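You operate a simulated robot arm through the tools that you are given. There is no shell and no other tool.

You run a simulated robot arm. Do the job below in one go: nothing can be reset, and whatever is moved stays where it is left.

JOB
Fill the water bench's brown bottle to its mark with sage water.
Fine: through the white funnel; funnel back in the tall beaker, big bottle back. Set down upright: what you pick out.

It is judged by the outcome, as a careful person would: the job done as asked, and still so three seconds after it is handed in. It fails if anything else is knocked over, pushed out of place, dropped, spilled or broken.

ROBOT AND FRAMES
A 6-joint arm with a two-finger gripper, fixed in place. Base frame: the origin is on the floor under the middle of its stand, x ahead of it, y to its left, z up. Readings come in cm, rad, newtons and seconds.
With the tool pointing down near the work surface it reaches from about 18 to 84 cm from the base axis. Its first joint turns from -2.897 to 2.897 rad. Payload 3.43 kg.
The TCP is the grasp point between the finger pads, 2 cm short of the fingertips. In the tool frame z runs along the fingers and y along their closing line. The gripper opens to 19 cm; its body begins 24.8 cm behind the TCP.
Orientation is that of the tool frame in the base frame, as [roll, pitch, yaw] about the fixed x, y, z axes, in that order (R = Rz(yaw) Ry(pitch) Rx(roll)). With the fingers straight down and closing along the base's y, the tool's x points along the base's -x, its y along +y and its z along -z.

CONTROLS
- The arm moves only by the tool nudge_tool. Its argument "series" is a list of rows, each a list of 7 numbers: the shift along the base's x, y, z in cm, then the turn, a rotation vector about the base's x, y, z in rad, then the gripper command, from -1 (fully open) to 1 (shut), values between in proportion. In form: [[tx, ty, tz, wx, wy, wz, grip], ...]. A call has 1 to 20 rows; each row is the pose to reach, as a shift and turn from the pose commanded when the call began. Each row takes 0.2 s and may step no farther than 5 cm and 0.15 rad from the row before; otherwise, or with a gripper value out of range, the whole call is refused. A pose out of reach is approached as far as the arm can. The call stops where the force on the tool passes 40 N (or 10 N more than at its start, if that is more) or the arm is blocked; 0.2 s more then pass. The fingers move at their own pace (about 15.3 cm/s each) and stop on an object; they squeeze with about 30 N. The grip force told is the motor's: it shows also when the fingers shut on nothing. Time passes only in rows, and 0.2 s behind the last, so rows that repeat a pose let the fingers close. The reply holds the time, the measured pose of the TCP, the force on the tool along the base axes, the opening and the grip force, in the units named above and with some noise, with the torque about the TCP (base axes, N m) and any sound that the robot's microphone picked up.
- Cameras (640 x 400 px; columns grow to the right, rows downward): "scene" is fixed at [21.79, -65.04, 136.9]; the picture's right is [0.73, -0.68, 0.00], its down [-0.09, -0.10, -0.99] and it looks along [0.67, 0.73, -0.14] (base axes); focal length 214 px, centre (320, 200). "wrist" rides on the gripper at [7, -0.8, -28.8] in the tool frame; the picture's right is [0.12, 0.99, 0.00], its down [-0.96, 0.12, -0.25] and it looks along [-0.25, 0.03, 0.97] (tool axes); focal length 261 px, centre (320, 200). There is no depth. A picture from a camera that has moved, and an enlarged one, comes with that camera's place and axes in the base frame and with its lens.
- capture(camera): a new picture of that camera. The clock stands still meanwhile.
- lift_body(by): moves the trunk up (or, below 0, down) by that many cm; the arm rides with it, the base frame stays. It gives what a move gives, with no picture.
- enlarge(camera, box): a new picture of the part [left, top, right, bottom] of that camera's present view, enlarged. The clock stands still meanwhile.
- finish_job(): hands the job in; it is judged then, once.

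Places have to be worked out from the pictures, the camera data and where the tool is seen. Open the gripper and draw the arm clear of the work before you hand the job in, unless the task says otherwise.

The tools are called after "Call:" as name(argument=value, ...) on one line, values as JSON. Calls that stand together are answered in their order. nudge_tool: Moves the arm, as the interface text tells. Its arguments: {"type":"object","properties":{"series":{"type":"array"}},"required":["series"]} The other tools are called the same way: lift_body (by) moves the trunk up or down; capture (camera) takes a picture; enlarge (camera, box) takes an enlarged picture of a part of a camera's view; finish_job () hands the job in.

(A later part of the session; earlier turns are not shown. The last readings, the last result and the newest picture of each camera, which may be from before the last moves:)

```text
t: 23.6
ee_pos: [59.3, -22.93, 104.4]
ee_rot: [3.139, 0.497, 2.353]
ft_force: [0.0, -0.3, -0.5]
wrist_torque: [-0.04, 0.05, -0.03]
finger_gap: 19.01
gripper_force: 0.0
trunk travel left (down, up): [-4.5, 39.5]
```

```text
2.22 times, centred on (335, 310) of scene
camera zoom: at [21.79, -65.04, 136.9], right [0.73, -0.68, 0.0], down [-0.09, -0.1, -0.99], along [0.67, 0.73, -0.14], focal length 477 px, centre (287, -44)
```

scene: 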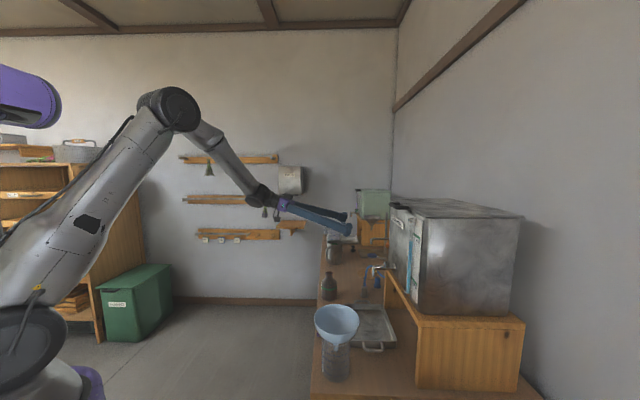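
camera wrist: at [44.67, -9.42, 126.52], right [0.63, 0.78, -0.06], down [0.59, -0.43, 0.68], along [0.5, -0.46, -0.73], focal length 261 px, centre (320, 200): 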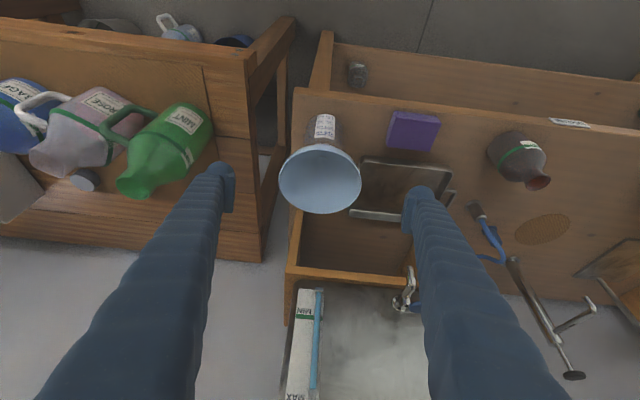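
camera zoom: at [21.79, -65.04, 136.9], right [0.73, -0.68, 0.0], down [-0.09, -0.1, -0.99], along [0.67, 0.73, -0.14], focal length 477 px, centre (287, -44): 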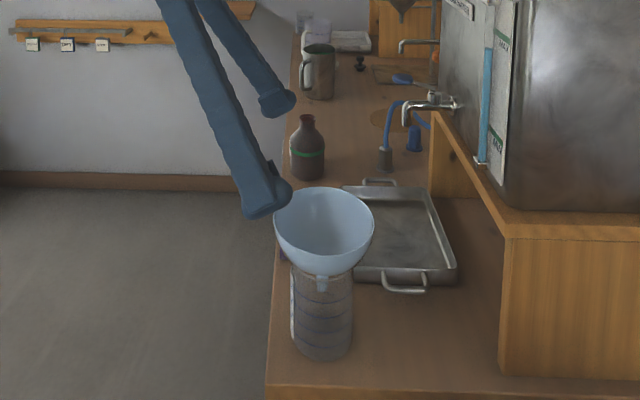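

The view confirms the rim centre near (63.3,-26.9). I advance along the tool axis to the rim and close partway to 14.2 cm, without touching, to check the centring.

Call:
nudge_tool(series=[[1.4, -1.3, -3.4, 0, 0, 0, -1], [2.8, -2.6, -6.8, 0, 0, 0, -1], [4.2, -3.9, -9.9, 0, 0, 0, -1], [4.2, -3.9, -9.9, 0, 0, 0, -0.495], [4.2, -3.9, -9.9, 0, 0, 0, -0.495]])

Call:
capture(camera="wrist")

Call:
enlarge(camera="wrist", box=[220, 100, 420, 260])

Call:
enlarge(camera="scene", box=[290, 270, 390, 390])

```text
t: 24.8
ee_pos: [63.43, -26.85, 94.93]
ee_rot: [3.141, 0.497, 2.355]
ft_force: [0.5, -0.3, 0.5]
wrist_torque: [-0.04, -0.05, 0.08]
finger_gap: 14.23
gripper_force: 0.0
trunk travel left (down, up): [-4.5, 39.5]
```

```text
taken
camera wrist: at [48.82, -13.35, 116.85], right [0.63, 0.78, -0.06], down [0.59, -0.43, 0.68], along [0.5, -0.46, -0.73], focal length 261 px, centre (320, 200)
```

wrist: 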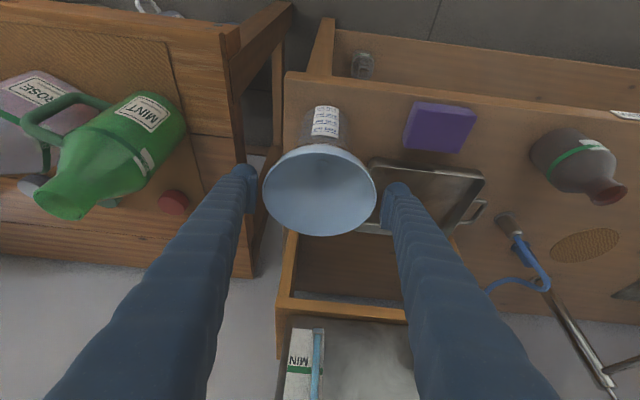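

```text
2.50 times, centred on (320, 180) of wrist
camera zoom: at [48.82, -13.35, 116.85], right [0.63, 0.78, -0.06], down [0.59, -0.43, 0.68], along [0.5, -0.46, -0.73], focal length 652 px, centre (320, 250)
```

zoom: 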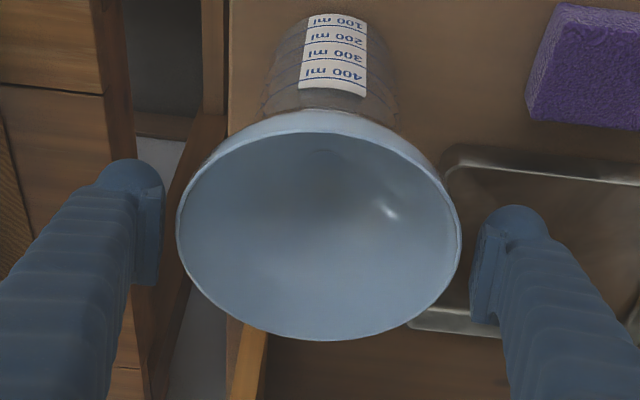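

```text
3.33 times, centred on (340, 330) of scene
camera zoom: at [21.79, -65.04, 136.9], right [0.73, -0.68, 0.0], down [-0.09, -0.1, -0.99], along [0.67, 0.73, -0.14], focal length 715 px, centre (253, -233)
```

zoom: 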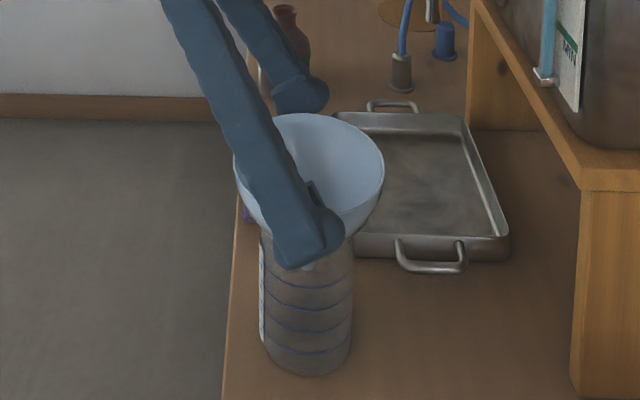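

The funnel is well centred between the pads at a gap of 14.2 cm. I close onto the rim and let the fingers squeeze.

Call:
nudge_tool(series=[[0, 0, 0, 0, 0, 0, -0.38], [0, 0, 0, 0, 0, 0, -0.34], [0, 0, 0, 0, 0, 0, 0.2], [0, 0, 0, 0, 0, 0, 1], [0, 0, 0, 0, 0, 0, 1]])

Call:
enlarge(camera="wrist", box=[220, 100, 420, 260])

Call:
enlarge(camera="scene", box=[290, 270, 390, 390])

```text
t: 26.0
ee_pos: [63.59, -26.85, 94.72]
ee_rot: [3.14, 0.498, 2.353]
ft_force: [0.5, 0.0, -0.4]
wrist_torque: [0.02, -0.02, 0.02]
finger_gap: 12.78
gripper_force: 30.2
trunk travel left (down, up): [-4.5, 39.5]
```

```text
2.50 times, centred on (320, 180) of wrist
camera zoom: at [48.85, -13.34, 116.84], right [0.63, 0.78, -0.06], down [0.59, -0.43, 0.68], along [0.5, -0.46, -0.73], focal length 652 px, centre (320, 250)
```

zoom: 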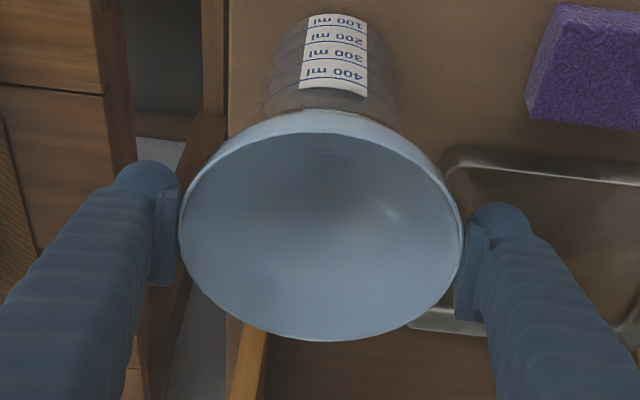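

```text
3.33 times, centred on (340, 330) of scene
camera zoom: at [21.79, -65.04, 136.9], right [0.73, -0.68, 0.0], down [-0.09, -0.1, -0.99], along [0.67, 0.73, -0.14], focal length 715 px, centre (253, -233)
```

zoom: 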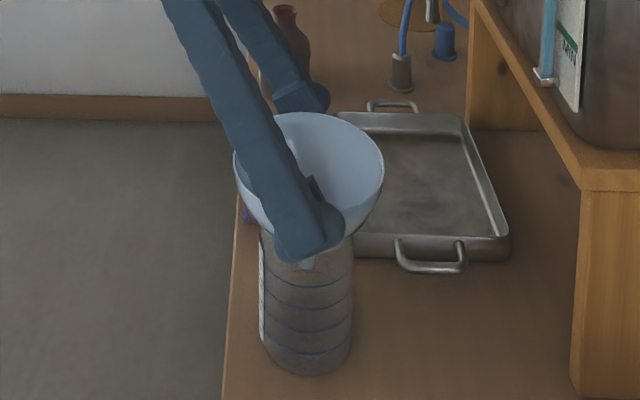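

Gripped at a gap of 12.78 cm with 30 N. I lift the funnel straight up, slowly, and check that it hangs upright and that the beaker stayed put.

Call:
nudge_tool(series=[[0, 0, 1, 0, 0, 0, 1], [0, 0, 2.5, 0, 0, 0, 1], [0, 0, 5, 0, 0, 0, 1], [0, 0, 8, 0, 0, 0, 1], [0, 0, 11, 0, 0, 0, 1], [0, 0, 14, 0, 0, 0, 1]])

Call:
enlarge(camera="scene", box=[270, 210, 410, 390])

Call:
capture(camera="wrist")

```text
t: 27.4
ee_pos: [63.76, -26.98, 108.89]
ee_rot: [3.141, 0.497, 2.355]
ft_force: [-0.2, 0.4, -0.1]
wrist_torque: [0.03, -0.03, 0.04]
finger_gap: 0.0
gripper_force: 29.8
trunk travel left (down, up): [-4.5, 39.5]
```

```text
2.22 times, centred on (340, 300) of scene
camera zoom: at [21.79, -65.04, 136.9], right [0.73, -0.68, 0.0], down [-0.09, -0.1, -0.99], along [0.67, 0.73, -0.14], focal length 477 px, centre (276, -22)
```

zoom: 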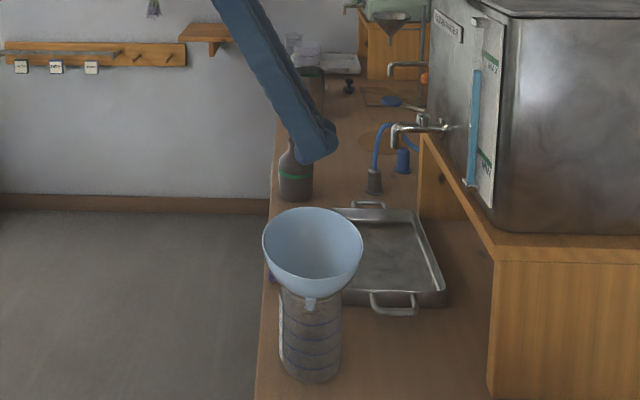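

```text
taken
camera wrist: at [49.08, -13.49, 130.89], right [0.63, 0.78, -0.06], down [0.59, -0.43, 0.68], along [0.5, -0.46, -0.73], focal length 261 px, centre (320, 200)
```

wrist: 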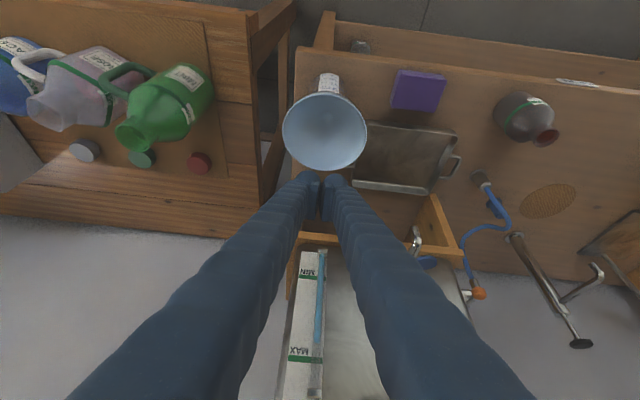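

The fingers slipped off the rim and shut on nothing, leaving the funnel on the beaker. I check closely whether the funnel or beaker moved.

Call:
enlarge(camera="scene", box=[305, 295, 405, 390])

Call:
enlarge(camera="wrist", box=[260, 60, 400, 190])

```text
4.21 times, centred on (355, 342) of scene
camera zoom: at [21.79, -65.04, 136.9], right [0.73, -0.68, 0.0], down [-0.09, -0.1, -0.99], along [0.67, 0.73, -0.14], focal length 903 px, centre (173, -400)
```

zoom: 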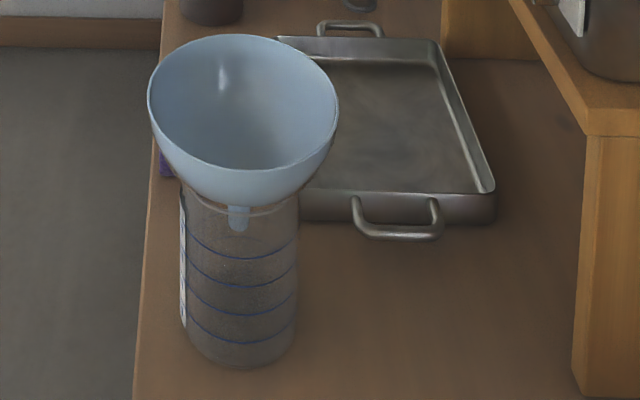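

```text
3.08 times, centred on (330, 125) of wrist
camera zoom: at [49.08, -13.49, 130.89], right [0.63, 0.78, -0.06], down [0.59, -0.43, 0.68], along [0.5, -0.46, -0.73], focal length 802 px, centre (289, 431)
```

zoom: 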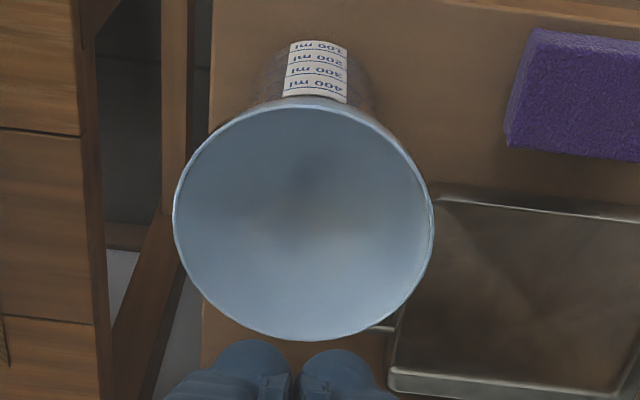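

The funnel and beaker stayed in place. The newest views put the rim near z 93.3, so I gripped about 1.4 cm too high, at the fingertips; I reopen and descend deeper so the rim meets the pad centres.

Call:
nudge_tool(series=[[0, 0, 0, 0, 0, 0, -1], [0, 0, 0, 0, 0, 0, -1], [0, 0, 0, 0, 0, 0, -1], [0.1, -0.1, -4, 0, 0, 0, -1], [0.2, -0.2, -8, 0, 0, 0, -1], [0.3, -0.3, -12, 0, 0, 0, -1], [0.4, -0.5, -15.9, 0, 0, 0, -1], [0.4, -0.5, -15.9, 0, 0, 0, -0.495], [0.4, -0.5, -15.9, 0, 0, 0, -0.495]])

Call:
enlarge(camera="wrist", box=[220, 100, 420, 260])

Call:
enlarge(camera="scene", box=[290, 270, 390, 390])

```text
t: 29.4
ee_pos: [64.08, -27.41, 92.72]
ee_rot: [3.14, 0.497, 2.353]
ft_force: [0.5, 0.3, 0.5]
wrist_torque: [0.0, -0.01, 0.05]
finger_gap: 14.23
gripper_force: 0.1
trunk travel left (down, up): [-4.5, 39.5]
```

```text
2.50 times, centred on (320, 180) of wrist
camera zoom: at [49.42, -13.81, 114.72], right [0.63, 0.78, -0.06], down [0.59, -0.43, 0.68], along [0.5, -0.46, -0.73], focal length 652 px, centre (320, 250)
```

zoom: 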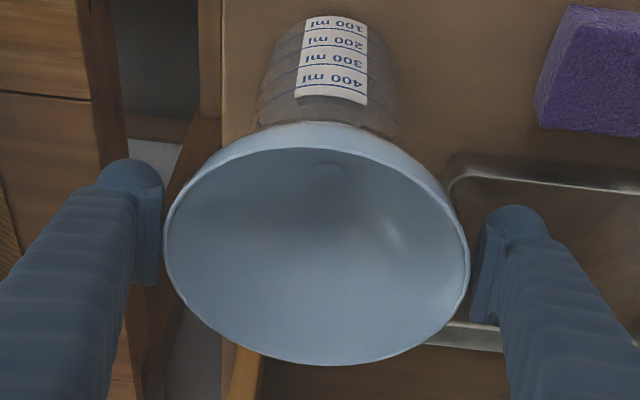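

```text
3.33 times, centred on (340, 330) of scene
camera zoom: at [21.79, -65.04, 136.9], right [0.73, -0.68, 0.0], down [-0.09, -0.1, -0.99], along [0.67, 0.73, -0.14], focal length 715 px, centre (253, -233)
```

zoom: 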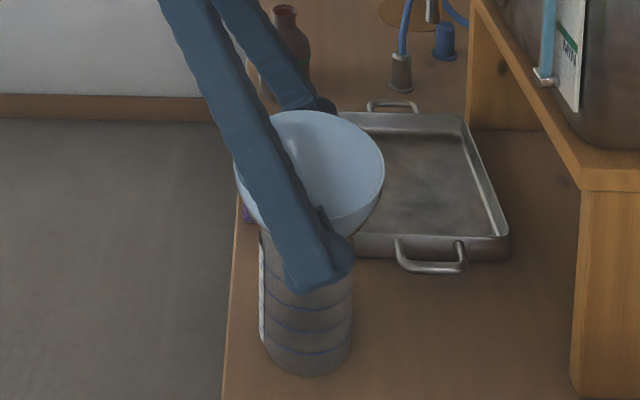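

The rim is now about 2 cm above the pad centres, so the pads should bear on the steep wall just below the rim, which helps support the weight. I close in small steps and watch the gap.

Call:
nudge_tool(series=[[0, 0, 0, 0, 0, 0, -0.36], [0, 0, 0, 0, 0, 0, -0.3], [0, 0, 0, 0, 0, 0, -0.25], [0, 0, 0, 0, 0, 0, -0.25]])

Call:
enlarge(camera="wrist", box=[220, 100, 420, 260])

```text
t: 30.4
ee_pos: [64.07, -27.4, 92.82]
ee_rot: [3.137, 0.498, 2.356]
ft_force: [-1.3, -0.5, 3.5]
wrist_torque: [-0.01, -0.03, -0.01]
finger_gap: 13.66
gripper_force: 30.1
trunk travel left (down, up): [-4.5, 39.5]
```

```text
2.50 times, centred on (320, 180) of wrist
camera zoom: at [49.44, -13.81, 114.73], right [0.63, 0.78, -0.06], down [0.59, -0.43, 0.68], along [0.5, -0.46, -0.73], focal length 652 px, centre (320, 250)
```

zoom: 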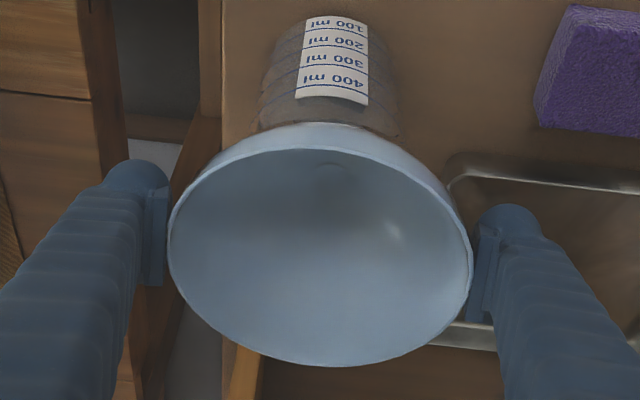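

The gap stopped at 13.66 cm with full force, so the pads now hold the true rim; earlier only the tips touched. I command a full squeeze and lift 1.5 cm to check for slip.

Call:
nudge_tool(series=[[0, 0, 0, 0, 0, 0, 1], [0, 0, 0.3, 0, 0, 0, 1], [0, 0, 0.8, 0, 0, 0, 1], [0, 0, 1.5, 0, 0, 0, 1], [0, 0, 1.5, 0, 0, 0, 1]])

Call:
enlarge(camera="scene", box=[290, 270, 390, 390])

```text
t: 31.6
ee_pos: [63.95, -27.53, 94.54]
ee_rot: [3.141, 0.497, 2.355]
ft_force: [-0.7, 0.4, 0.2]
wrist_torque: [-0.03, 0.01, -0.03]
finger_gap: 13.63
gripper_force: 30.0
trunk travel left (down, up): [-4.5, 39.5]
```

```text
3.33 times, centred on (340, 330) of scene
camera zoom: at [21.79, -65.04, 136.9], right [0.73, -0.68, 0.0], down [-0.09, -0.1, -0.99], along [0.67, 0.73, -0.14], focal length 715 px, centre (253, -233)
```

zoom: 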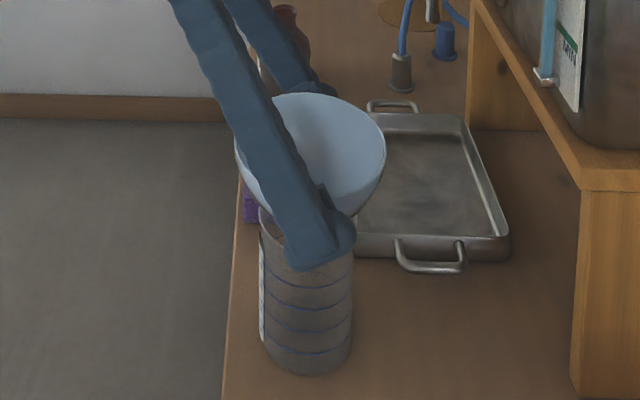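

The funnel rises with the gripper and the gap holds at 13.63 cm. I continue lifting clear of the beaker.

Call:
nudge_tool(series=[[0, 0, 1.5, 0, 0, 0, 1], [0, 0, 3, 0, 0, 0, 1], [0, 0, 5, 0, 0, 0, 1], [0, 0, 8, 0, 0, 0, 1], [0, 0, 11, 0, 0, 0, 1], [0, 0, 14, 0, 0, 0, 1], [0, 0, 14, 0, 0, 0, 1]])

Call:
enlarge(camera="scene", box=[270, 210, 410, 390])

Call:
capture(camera="wrist")

```text
t: 33.2
ee_pos: [64.04, -27.54, 108.37]
ee_rot: [3.139, 0.497, 2.355]
ft_force: [0.5, -0.3, -0.8]
wrist_torque: [-0.01, 0.0, -0.03]
finger_gap: 13.64
gripper_force: 30.3
trunk travel left (down, up): [-4.5, 39.5]
```

```text
2.22 times, centred on (340, 300) of scene
camera zoom: at [21.79, -65.04, 136.9], right [0.73, -0.68, 0.0], down [-0.09, -0.1, -0.99], along [0.67, 0.73, -0.14], focal length 477 px, centre (276, -22)
```

zoom: 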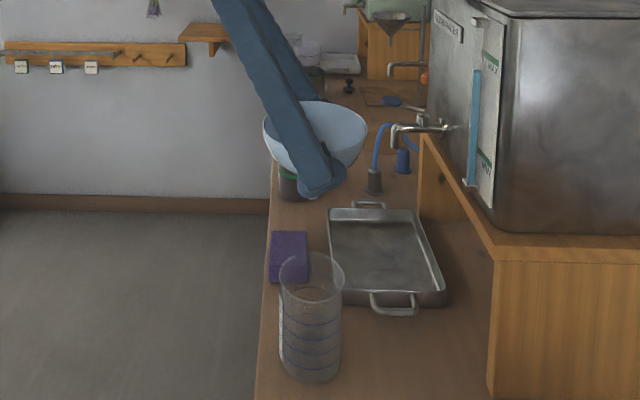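

```text
taken
camera wrist: at [49.36, -13.97, 130.41], right [0.63, 0.78, -0.06], down [0.59, -0.43, 0.68], along [0.5, -0.46, -0.73], focal length 261 px, centre (320, 200)
```

wrist: 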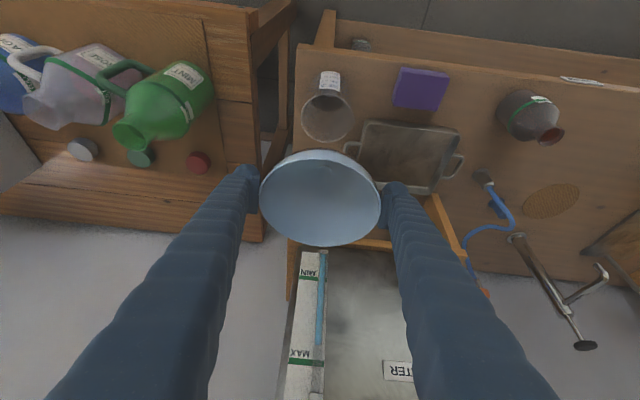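

Beaker stayed put and the funnel is clear. The funnel's rim seems to have tipped slightly about the closing line, so I zoom in to measure its tilt.

Call:
enlarge(camera="wrist", box=[240, 130, 400, 260])

Call:
enlarge(camera="scene", box=[315, 235, 375, 305])

```text
3.08 times, centred on (320, 195) of wrist
camera zoom: at [49.36, -13.97, 130.41], right [0.63, 0.78, -0.06], down [0.59, -0.43, 0.68], along [0.5, -0.46, -0.73], focal length 802 px, centre (320, 215)
```

zoom: 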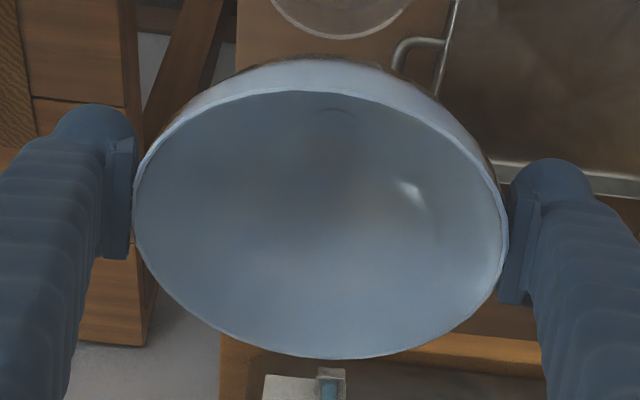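

```text
5.71 times, centred on (345, 270) of scene
camera zoom: at [21.79, -65.04, 136.9], right [0.73, -0.68, 0.0], down [-0.09, -0.1, -0.99], along [0.67, 0.73, -0.14], focal length 1226 px, centre (177, -200)
```

zoom: 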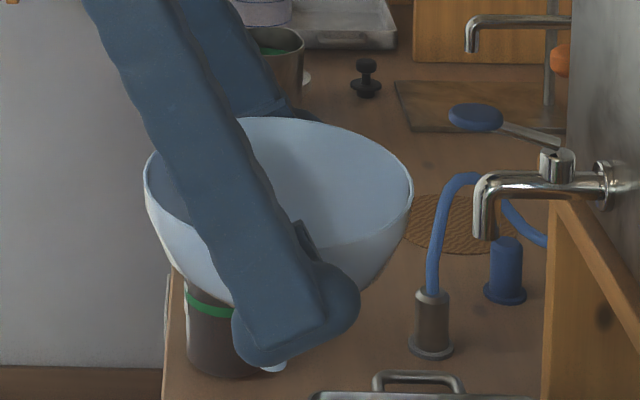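

The funnel hangs nearly level, with its stem tip about 10 cm below the rim. I carry it at a safe height to hover above the bottle's mouth.

Call:
nudge_tool(series=[[2, 2.4, 0, 0, 0, 0, 1], [5, 5.9, 0, 0, 0, 0, 1], [8, 9.4, 0, 0, 0, 0, 1], [11, 13, 0, 0, 0, 0, 1], [14, 16.5, 0, 0, 0, 0, 1], [17, 20, 0, 0, 0, 0, 1], [20, 23.6, 0, 0, 0, 0, 1], [22, 26, 0, 0, 0, 0, 1], [23.5, 27.8, -0.8, 0, 0, 0, 1], [23.8, 28.1, -1.5, 0, 0, 0, 1], [23.8, 28.1, -1.5, 0, 0, 0, 1]])

Call:
capture(camera="wrist")

Call:
enlarge(camera="scene", box=[300, 220, 370, 310])

```text
t: 35.6
ee_pos: [87.71, 0.59, 106.89]
ee_rot: [3.139, 0.498, 2.353]
ft_force: [0.4, 0.1, -0.4]
wrist_torque: [-0.03, -0.04, -0.03]
finger_gap: 13.62
gripper_force: 30.1
trunk travel left (down, up): [-4.5, 39.5]
```

```text
taken
camera wrist: at [73.09, 14.18, 128.87], right [0.63, 0.78, -0.06], down [0.59, -0.43, 0.68], along [0.5, -0.46, -0.73], focal length 261 px, centre (320, 200)
```

wrist: 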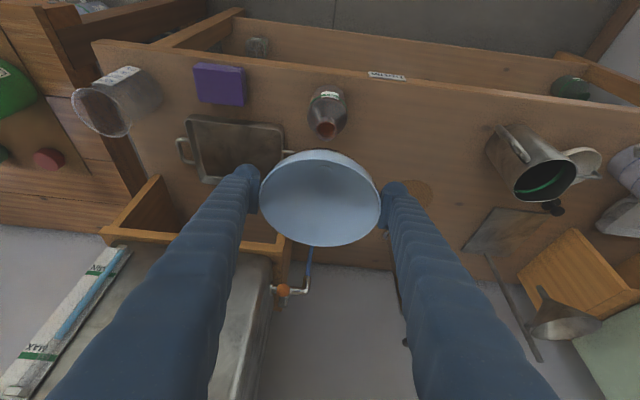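

```text
4.44 times, centred on (335, 265) of scene
camera zoom: at [21.79, -65.04, 136.9], right [0.73, -0.68, 0.0], down [-0.09, -0.1, -0.99], along [0.67, 0.73, -0.14], focal length 953 px, centre (253, -89)
```

zoom: 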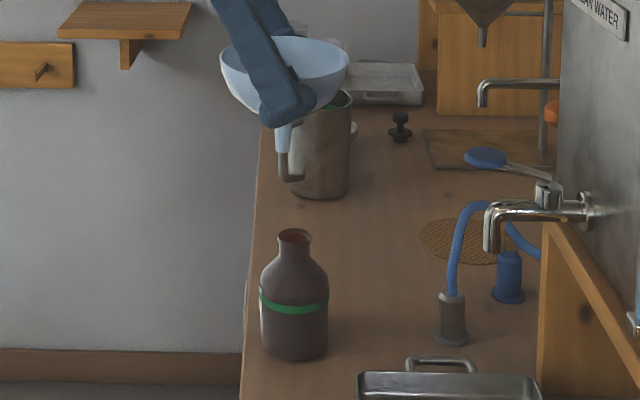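

I zoom in on the funnel stem versus the bottle's mouth from the scene camera to align them.

Call:
enlarge(camera="scene", box=[318, 225, 348, 285])

Call:
enlarge(camera="wrist", box=[240, 80, 400, 260])

```text
6.67 times, centred on (333, 255) of scene
camera zoom: at [21.79, -65.04, 136.9], right [0.73, -0.68, 0.0], down [-0.09, -0.1, -0.99], along [0.67, 0.73, -0.14], focal length 1430 px, centre (233, -167)
```

zoom: 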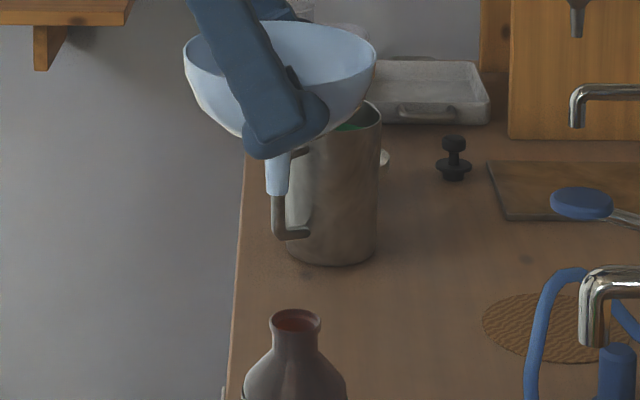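

```text
2.22 times, centred on (320, 170) of wrist
camera zoom: at [73.09, 14.18, 128.87], right [0.63, 0.78, -0.06], down [0.59, -0.43, 0.68], along [0.5, -0.46, -0.73], focal length 579 px, centre (320, 267)
```

zoom: 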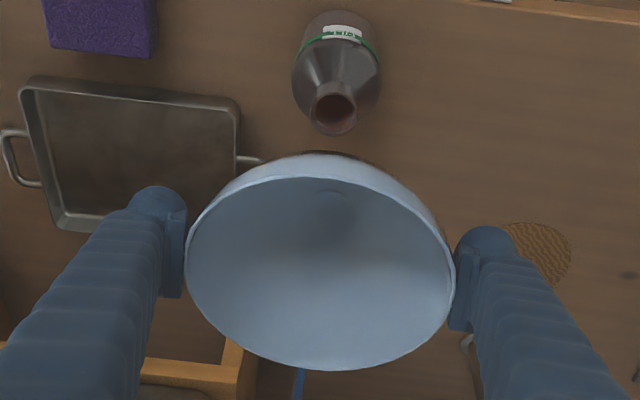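

The stem is about 1.3 cm short along the camera's right direction, and the funnel leans about 3°. I add a small tilt correction and shift it over the mouth, then recheck.

Call:
nudge_tool(series=[[0.4, -0.3, 0, -0.018, -0.018, 0, 1], [0.75, -0.55, 0, -0.036, -0.036, 0, 1], [0.75, -0.55, 0, -0.036, -0.036, 0, 1]])

Call:
enlarge(camera="scene", box=[318, 225, 348, 285])

Call:
enlarge(camera="wrist", box=[240, 80, 400, 260])

```text
t: 36.4
ee_pos: [88.65, 0.11, 106.88]
ee_rot: [3.139, 0.549, 2.353]
ft_force: [0.0, 1.1, 0.5]
wrist_torque: [0.02, 0.0, 0.02]
finger_gap: 13.61
gripper_force: 30.6
trunk travel left (down, up): [-4.5, 39.5]
```

```text
6.67 times, centred on (333, 255) of scene
camera zoom: at [21.79, -65.04, 136.9], right [0.73, -0.68, 0.0], down [-0.09, -0.1, -0.99], along [0.67, 0.73, -0.14], focal length 1430 px, centre (233, -167)
```

zoom: 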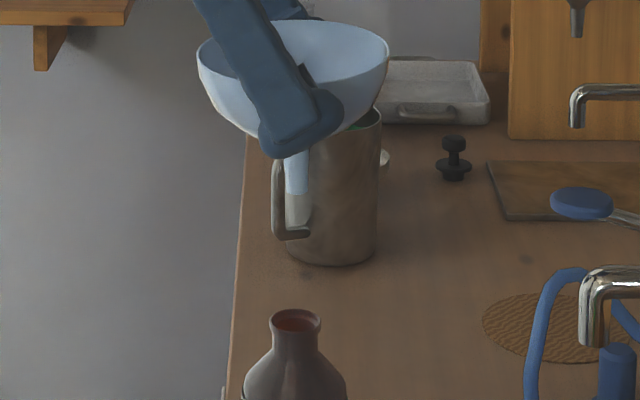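

```text
2.22 times, centred on (320, 170) of wrist
camera zoom: at [73.19, 14.44, 127.85], right [0.63, 0.77, -0.06], down [0.57, -0.41, 0.71], along [0.53, -0.48, -0.7], focal length 579 px, centre (320, 267)
```

zoom: 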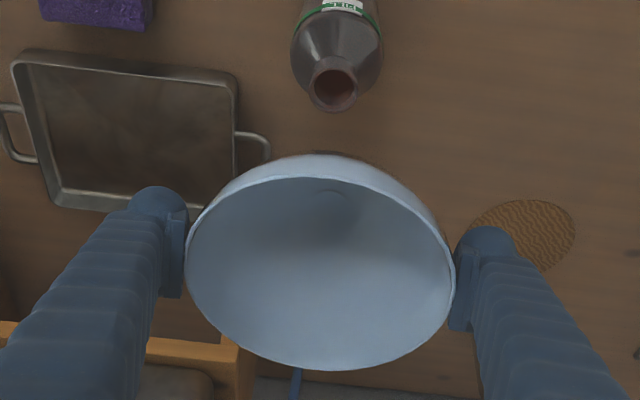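

Stem tip is now at about (88.2, 0.3, 98.8), lined up with the mouth, and the rim is level. I lower it 8 cm, to just above the lip, and check again.

Call:
nudge_tool(series=[[-0.1, -0.1, -2, 0, 0, 0, 1], [-0.1, -0.1, -4, 0, 0, 0, 1], [-0.1, -0.1, -6, 0, 0, 0, 1], [-0.1, -0.1, -7.2, 0, 0, 0, 1], [-0.1, -0.1, -7.9, 0, 0, 0, 1], [-0.1, -0.1, -7.9, 0, 0, 0, 1]])

Call:
enlarge(camera="scene", box=[312, 250, 348, 310])

Call:
enlarge(camera="wrist", box=[240, 60, 400, 260])

```text
t: 37.8
ee_pos: [88.59, -0.0, 98.99]
ee_rot: [3.139, 0.548, 2.354]
ft_force: [0.2, -0.7, 0.1]
wrist_torque: [-0.01, -0.03, -0.01]
finger_gap: 13.6
gripper_force: 29.9
trunk travel left (down, up): [-4.5, 39.5]
```

```text
6.67 times, centred on (330, 280) of scene
camera zoom: at [21.79, -65.04, 136.9], right [0.73, -0.68, 0.0], down [-0.09, -0.1, -0.99], along [0.67, 0.73, -0.14], focal length 1430 px, centre (253, -333)
```

zoom: 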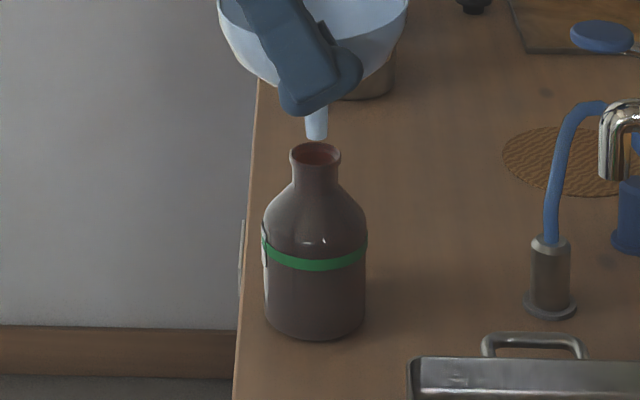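

```text
2.00 times, centred on (320, 160) of wrist
camera zoom: at [73.12, 14.34, 119.84], right [0.63, 0.77, -0.06], down [0.57, -0.41, 0.71], along [0.53, -0.48, -0.7], focal length 521 px, centre (320, 280)
```

zoom: 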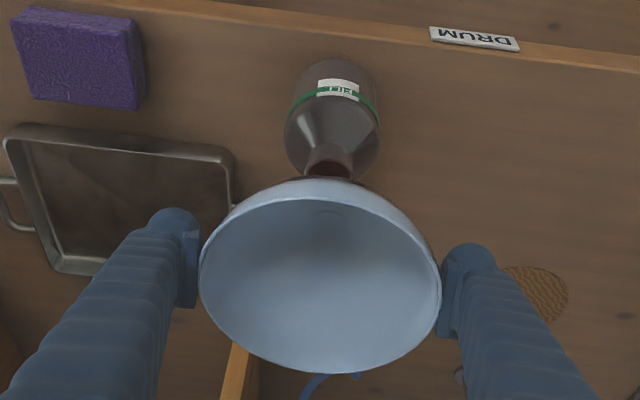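

Stem tip sits about 1 cm above the mouth and is centred both ways. I lower slowly into the neck.

Call:
nudge_tool(series=[[0, 0, -0.5, 0, 0, 0, 1], [0, 0, -1, 0, 0, 0, 1], [0, 0, -1.5, 0, 0, 0, 1], [0, 0, -2, 0, 0, 0, 1], [0, 0, -2.5, 0, 0, 0, 1], [0, 0, -2.5, 0, 0, 0, 1]])

Call:
enlarge(camera="scene", box=[312, 250, 348, 310])

```text
t: 39.2
ee_pos: [88.46, 0.07, 96.43]
ee_rot: [3.139, 0.548, 2.355]
ft_force: [0.4, 0.7, -2.3]
wrist_torque: [-0.02, 0.02, 0.02]
finger_gap: 13.57
gripper_force: 29.5
trunk travel left (down, up): [-4.5, 39.5]
```

```text
6.67 times, centred on (330, 280) of scene
camera zoom: at [21.79, -65.04, 136.9], right [0.73, -0.68, 0.0], down [-0.09, -0.1, -0.99], along [0.67, 0.73, -0.14], focal length 1430 px, centre (253, -333)
```

zoom: 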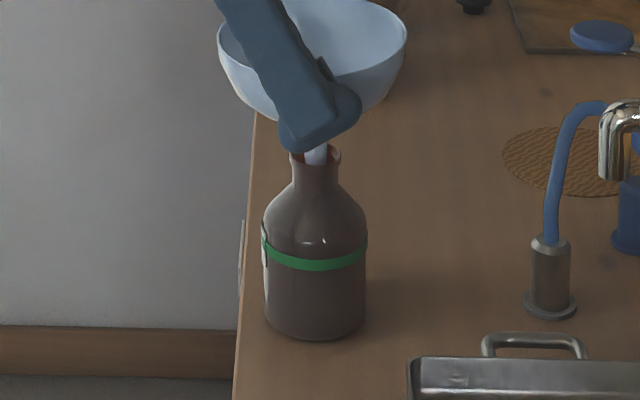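

The stem has entered the neck. I continue lowering in small steps until the cone seats on the lip.

Call:
nudge_tool(series=[[0, 0, -0.4, 0, 0, 0, 1], [0, 0, -0.8, 0, 0, 0, 1], [0, 0, -0.8, 0, 0, 0, 1]])

Call:
enlarge(camera="scene", box=[312, 250, 348, 310])

```text
t: 40.0
ee_pos: [88.5, 0.14, 95.84]
ee_rot: [3.139, 0.549, 2.355]
ft_force: [-0.3, 0.2, -0.8]
wrist_torque: [0.02, -0.03, 0.01]
finger_gap: 13.61
gripper_force: 29.7
trunk travel left (down, up): [-4.5, 39.5]
```

```text
6.67 times, centred on (330, 280) of scene
camera zoom: at [21.79, -65.04, 136.9], right [0.73, -0.68, 0.0], down [-0.09, -0.1, -0.99], along [0.67, 0.73, -0.14], focal length 1430 px, centre (253, -333)
```

zoom: 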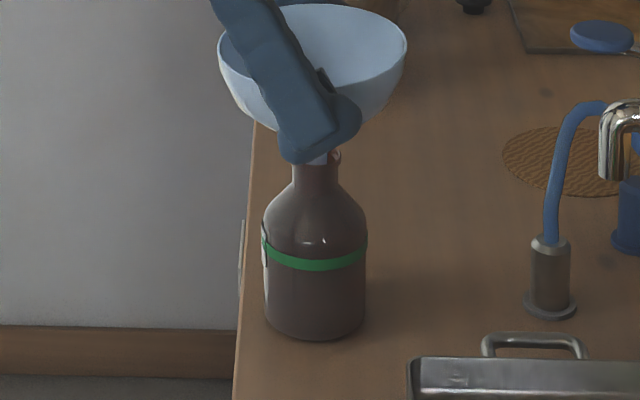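

About 0.6 cm should remain before seating. I lower in finer steps and watch the vertical force.

Call:
nudge_tool(series=[[0, 0, -0.3, 0, 0, 0, 1], [0, 0, -0.3, 0, 0, 0, 1]])

Call:
nudge_tool(series=[[0, 0, -0.3, 0, 0, 0, 1], [0, 0, -0.3, 0, 0, 0, 1]])

Call:
enlarge(camera="scene", box=[312, 250, 348, 310])

Call:
enlarge(camera="wrist", box=[240, 60, 400, 260])

```text
t: 40.6
ee_pos: [88.54, 0.12, 95.53]
ee_rot: [3.141, 0.548, 2.354]
ft_force: [0.9, 0.3, 0.3]
wrist_torque: [0.0, 0.01, -0.02]
finger_gap: 13.59
gripper_force: 29.8
trunk travel left (down, up): [-4.5, 39.5]
```

```text
t: 41.2
ee_pos: [88.5, 0.1, 95.17]
ee_rot: [3.14, 0.548, 2.355]
ft_force: [-0.8, 0.0, -0.2]
wrist_torque: [0.01, -0.02, 0.02]
finger_gap: 13.55
gripper_force: 29.8
trunk travel left (down, up): [-4.5, 39.5]
```

```text
6.67 times, centred on (330, 280) of scene
camera zoom: at [21.79, -65.04, 136.9], right [0.73, -0.68, 0.0], down [-0.09, -0.1, -0.99], along [0.67, 0.73, -0.14], focal length 1430 px, centre (253, -333)
```

zoom: 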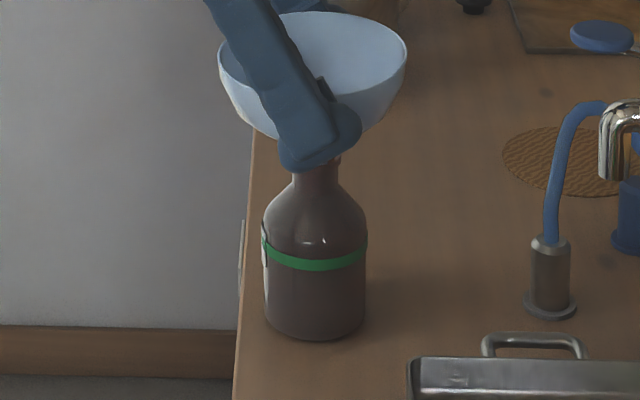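

```text
2.00 times, centred on (320, 160) of wrist
camera zoom: at [73.15, 14.39, 116.09], right [0.63, 0.77, -0.06], down [0.57, -0.41, 0.71], along [0.53, -0.48, -0.7], focal length 521 px, centre (320, 280)
```

zoom: 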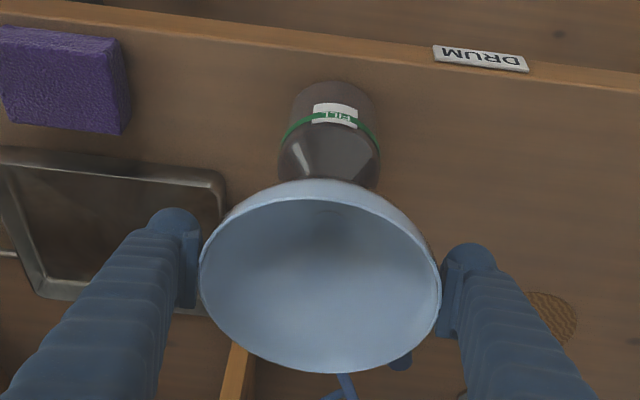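

Still no contact force. I keep lowering in 0.3 cm steps.

Call:
nudge_tool(series=[[0, 0, -0.3, 0, 0, 0, 1], [0, 0, -0.3, 0, 0, 0, 1]])

Call:
nudge_tool(series=[[0, 0, -0.3, 0, 0, 0, 1], [0, 0, -0.3, 0, 0, 0, 1]])

Call:
enlarge(camera="scene", box=[312, 250, 348, 310])

```text
t: 41.8
ee_pos: [88.57, 0.12, 94.8]
ee_rot: [3.139, 0.549, 2.355]
ft_force: [-0.2, 0.2, 0.0]
wrist_torque: [0.0, 0.0, 0.06]
finger_gap: 13.59
gripper_force: 29.4
trunk travel left (down, up): [-4.5, 39.5]
```

```text
t: 42.4
ee_pos: [88.54, 0.09, 94.62]
ee_rot: [3.141, 0.549, 2.356]
ft_force: [-0.1, -0.7, 3.6]
wrist_torque: [0.03, -0.02, 0.04]
finger_gap: 13.55
gripper_force: 30.0
trunk travel left (down, up): [-4.5, 39.5]
```

```text
6.67 times, centred on (330, 280) of scene
camera zoom: at [21.79, -65.04, 136.9], right [0.73, -0.68, 0.0], down [-0.09, -0.1, -0.99], along [0.67, 0.73, -0.14], focal length 1430 px, centre (253, -333)
```

zoom: 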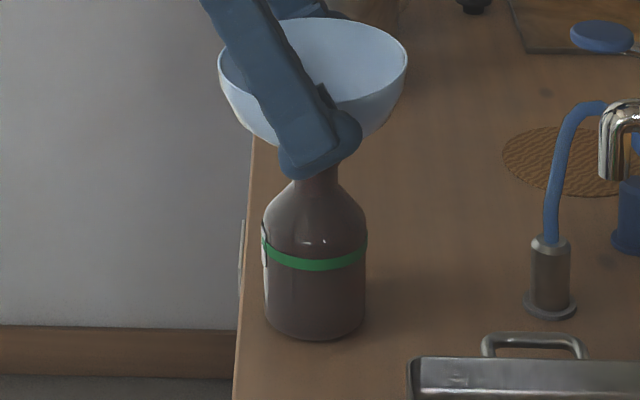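

The force rose to +3.6 N, so the cone is seated on the lip. I release in small opening steps and then look.

Call:
nudge_tool(series=[[0, 0, 0.1, 0, 0, 0, -0.44], [0, 0, 0.1, 0, 0, 0, -0.5], [0, 0, 0.1, 0, 0, 0, -0.6], [0, 0, 0.1, 0, 0, 0, -0.8], [0, 0, 0.1, 0, 0, 0, -1]])

Call:
enlarge(camera="scene", box=[302, 240, 358, 310])

Call:
enlarge(camera="wrist", box=[240, 60, 400, 260])

```text
t: 43.6
ee_pos: [88.48, 0.13, 94.71]
ee_rot: [3.14, 0.549, 2.356]
ft_force: [-1.2, 0.5, 0.1]
wrist_torque: [0.02, 0.01, -0.01]
finger_gap: 19.02
gripper_force: 0.1
trunk travel left (down, up): [-4.5, 39.5]
```

```text
5.71 times, centred on (330, 275) of scene
camera zoom: at [21.79, -65.04, 136.9], right [0.73, -0.68, 0.0], down [-0.09, -0.1, -0.99], along [0.67, 0.73, -0.14], focal length 1226 px, centre (263, -229)
```

zoom: 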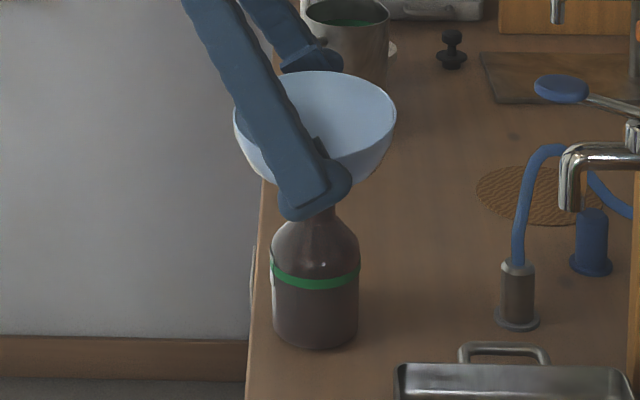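

```text
2.00 times, centred on (320, 160) of wrist
camera zoom: at [73.14, 14.39, 115.63], right [0.63, 0.77, -0.06], down [0.57, -0.41, 0.71], along [0.53, -0.48, -0.7], focal length 521 px, centre (320, 280)
```

zoom: 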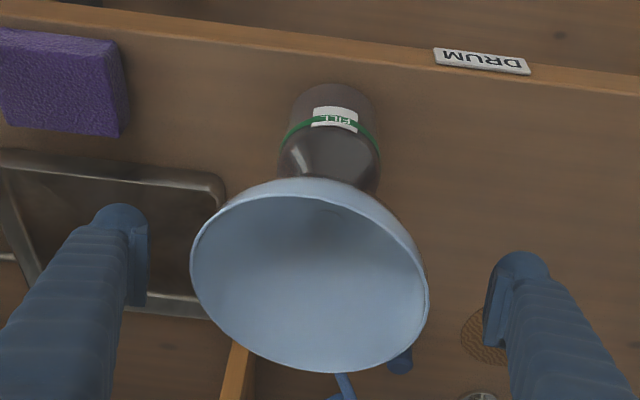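

The funnel stays in the bottle, seated with a slight lean. I withdraw along the tool axis.

Call:
nudge_tool(series=[[-0.6, 0.6, 1.3, 0, 0, 0, -1], [-1.5, 1.5, 3.5, 0, 0, 0, -1], [-3, 3, 7, 0, 0, 0, -1], [-4.5, 4.5, 10.5, 0, 0, 0, -1], [-6, 6, 14, 0, 0, 0, -1], [-7.5, 7.5, 17.5, 0, 0, 0, -1]])

Call:
enlarge(camera="scene", box=[302, 240, 358, 310])

Call:
enlarge(camera="wrist", box=[240, 60, 400, 260])

```text
t: 45.0
ee_pos: [80.94, 7.67, 112.1]
ee_rot: [3.139, 0.548, 2.354]
ft_force: [-0.6, 0.4, 0.5]
wrist_torque: [0.04, 0.01, -0.01]
finger_gap: 18.98
gripper_force: 0.0
trunk travel left (down, up): [-4.5, 39.5]
```

```text
5.71 times, centred on (330, 275) of scene
camera zoom: at [21.79, -65.04, 136.9], right [0.73, -0.68, 0.0], down [-0.09, -0.1, -0.99], along [0.67, 0.73, -0.14], focal length 1226 px, centre (263, -229)
```

zoom: 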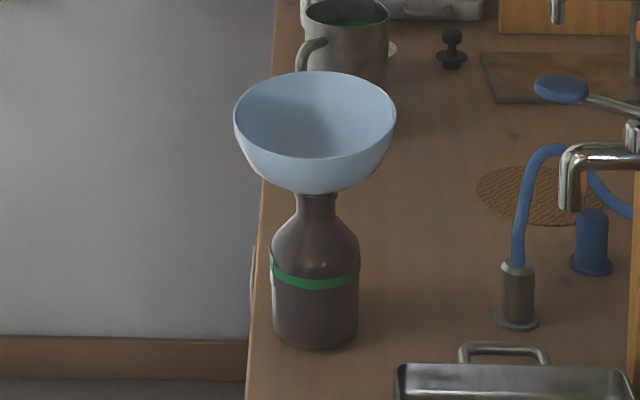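

```text
2.00 times, centred on (320, 160) of wrist
camera zoom: at [65.54, 21.95, 133.03], right [0.63, 0.77, -0.06], down [0.57, -0.41, 0.71], along [0.53, -0.48, -0.7], focal length 521 px, centre (320, 280)
```

zoom: 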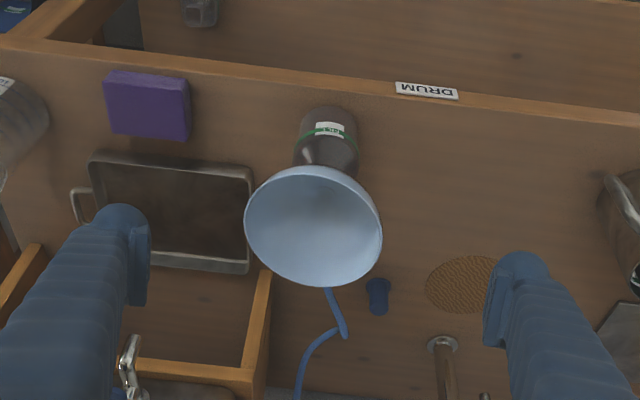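

The funnel is steady on the bottle, with its rim centre about (88.2, 0.4, 96.2). Next is the SAGE jug: I straighten the tool, then travel over to the jug bench while turning the yaw.

Call:
nudge_tool(series=[[-1, 0, 2, 0.097, 0.097, 0, -1], [-2, 0, 4, 0.194, 0.194, 0, -1], [-3, 0, 6, 0.291, 0.291, 0, -1], [-4, 0, 9, 0.388, 0.388, 0, -1]])

Call:
nudge_tool(series=[[-3, -3.6, 0, 0, 0, -0.09, -1], [-6, -7.3, 0, 0, 0, -0.18, -1], [-9, -11, 0, 0, 0, -0.28, -1], [-12, -14.8, 0, 0, 0, -0.37, -1], [-15, -18.5, 0, 0, 0, -0.46, -1], [-18, -22.2, 0, 0, 0, -0.56, -1], [-21, -26, 0, 0, 0, -0.65, -1], [-24, -29.7, 0, 0, 0, -0.74, -1], [-27, -33.4, 0, 0, 0, -0.84, -1], [-30, -37.1, 0, 0, 0, -0.93, -1], [-33, -40.8, 0, 0, 0, -1.02, -1], [-36, -44.5, 0, 0, 0, -1.12, -1], [-39, -48.2, 0, 0, 0, -1.21, -1], [-42, -52, 0, 0, 0, -1.31, -1], [-45, -55.7, 0, 0, 0, -1.4, -1], [-47, -59.4, 0, 0, 0, -1.5, -1], [-49, -63, 0, 0, 0, -1.57, -1]])

Call:
capture(camera="wrist")

```text
t: 46.0
ee_pos: [76.91, 7.58, 121.21]
ee_rot: [3.142, -0.001, 2.354]
ft_force: [0.2, 0.1, 0.3]
wrist_torque: [-0.17, 0.05, 0.01]
finger_gap: 18.98
gripper_force: 0.0
trunk travel left (down, up): [-4.5, 39.5]
```

```text
t: 49.6
ee_pos: [27.99, -55.46, 121.01]
ee_rot: [3.14, 0.0, 0.785]
ft_force: [1.3, -0.1, -0.8]
wrist_torque: [-0.03, 0.02, 0.01]
finger_gap: 19.0
gripper_force: 0.1
trunk travel left (down, up): [-4.5, 39.5]
```

```text
taken
camera wrist: at [32.45, -49.79, 149.86], right [0.79, -0.62, 0.0], down [-0.6, -0.76, 0.25], along [-0.15, -0.2, -0.97], focal length 261 px, centre (320, 200)
```

wrist: 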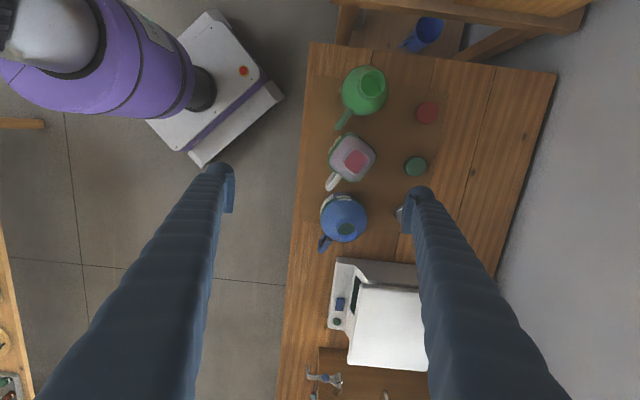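

The blue jug is centred between the fingers in view. I zoom in to locate its mouth, body and handle.

Call:
enlarge(camera="wrist", box=[300, 170, 420, 270])

Call:
enlarge(camera="wrist", box=[280, 40, 480, 360])

```text
4.00 times, centred on (360, 220) of wrist
camera zoom: at [32.45, -49.79, 149.86], right [0.79, -0.62, 0.0], down [-0.6, -0.76, 0.25], along [-0.15, -0.2, -0.97], focal length 1043 px, centre (160, 120)
```

zoom: 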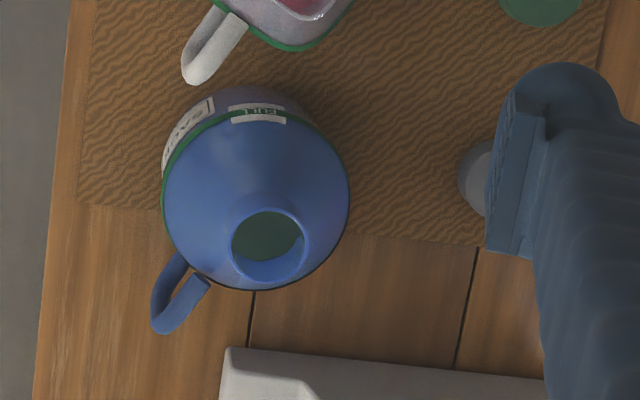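

```text
1.25 times, centred on (380, 200) of wrist
camera zoom: at [32.45, -49.79, 149.86], right [0.79, -0.62, 0.0], down [-0.6, -0.76, 0.25], along [-0.15, -0.2, -0.97], focal length 326 px, centre (245, 200)
```

zoom: 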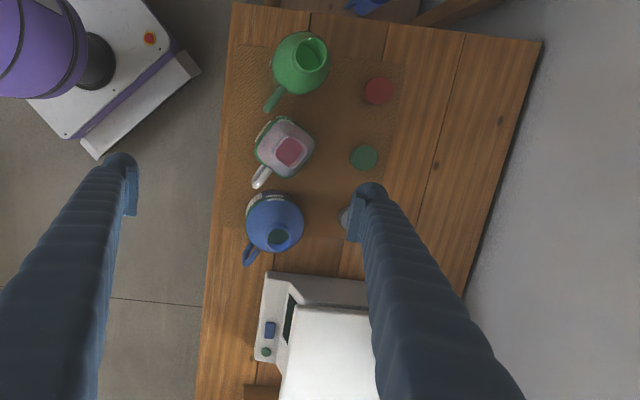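

The jug axis is near (23.65, -71.6), its body is about 12.6 cm wide, and its handle points along -x, clear of the planned front and back finger positions. Dark liquid is visible inside. I move above it and descend partway to check the centring.

Call:
nudge_tool(series=[[-1.1, -4, 0, 0, 0, 0, -1], [-2.2, -8, 0, 0, 0, 0, -1], [-3.3, -12, 0, 0, 0, 0, -1], [-4.34, -16.1, 0, 0, 0, 0, -1], [-4.34, -16.1, -5, 0, 0, 0, -1], [-4.34, -16.1, -10, 0, 0, 0, -1], [-4.34, -16.1, -15, 0, 0, 0, -1], [-4.34, -16.1, -15, 0, 0, 0, -1]])

Call:
capture(camera="wrist")

Call:
enlarge(camera="wrist", box=[220, 100, 420, 280])

```text
t: 51.4
ee_pos: [23.74, -71.92, 106.1]
ee_rot: [3.141, -0.001, 0.782]
ft_force: [0.2, 0.7, -0.6]
wrist_torque: [0.13, 0.04, 0.01]
finger_gap: 19.02
gripper_force: 0.1
trunk travel left (down, up): [-4.5, 39.5]
```

```text
taken
camera wrist: at [28.18, -66.25, 134.92], right [0.79, -0.62, 0.0], down [-0.6, -0.76, 0.25], along [-0.15, -0.19, -0.97], focal length 261 px, centre (320, 200)
```

wrist: 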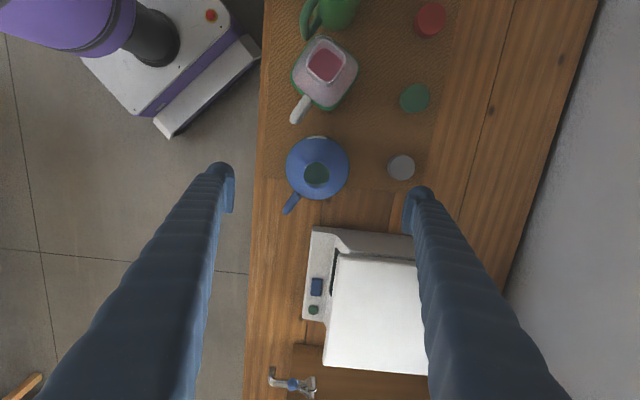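

```text
2.22 times, centred on (320, 190) of wrist
camera zoom: at [28.18, -66.25, 134.92], right [0.79, -0.62, 0.0], down [-0.6, -0.76, 0.25], along [-0.15, -0.19, -0.97], focal length 579 px, centre (320, 222)
```

zoom: 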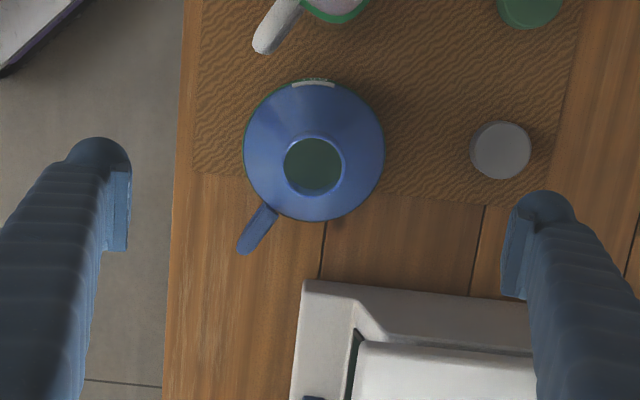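

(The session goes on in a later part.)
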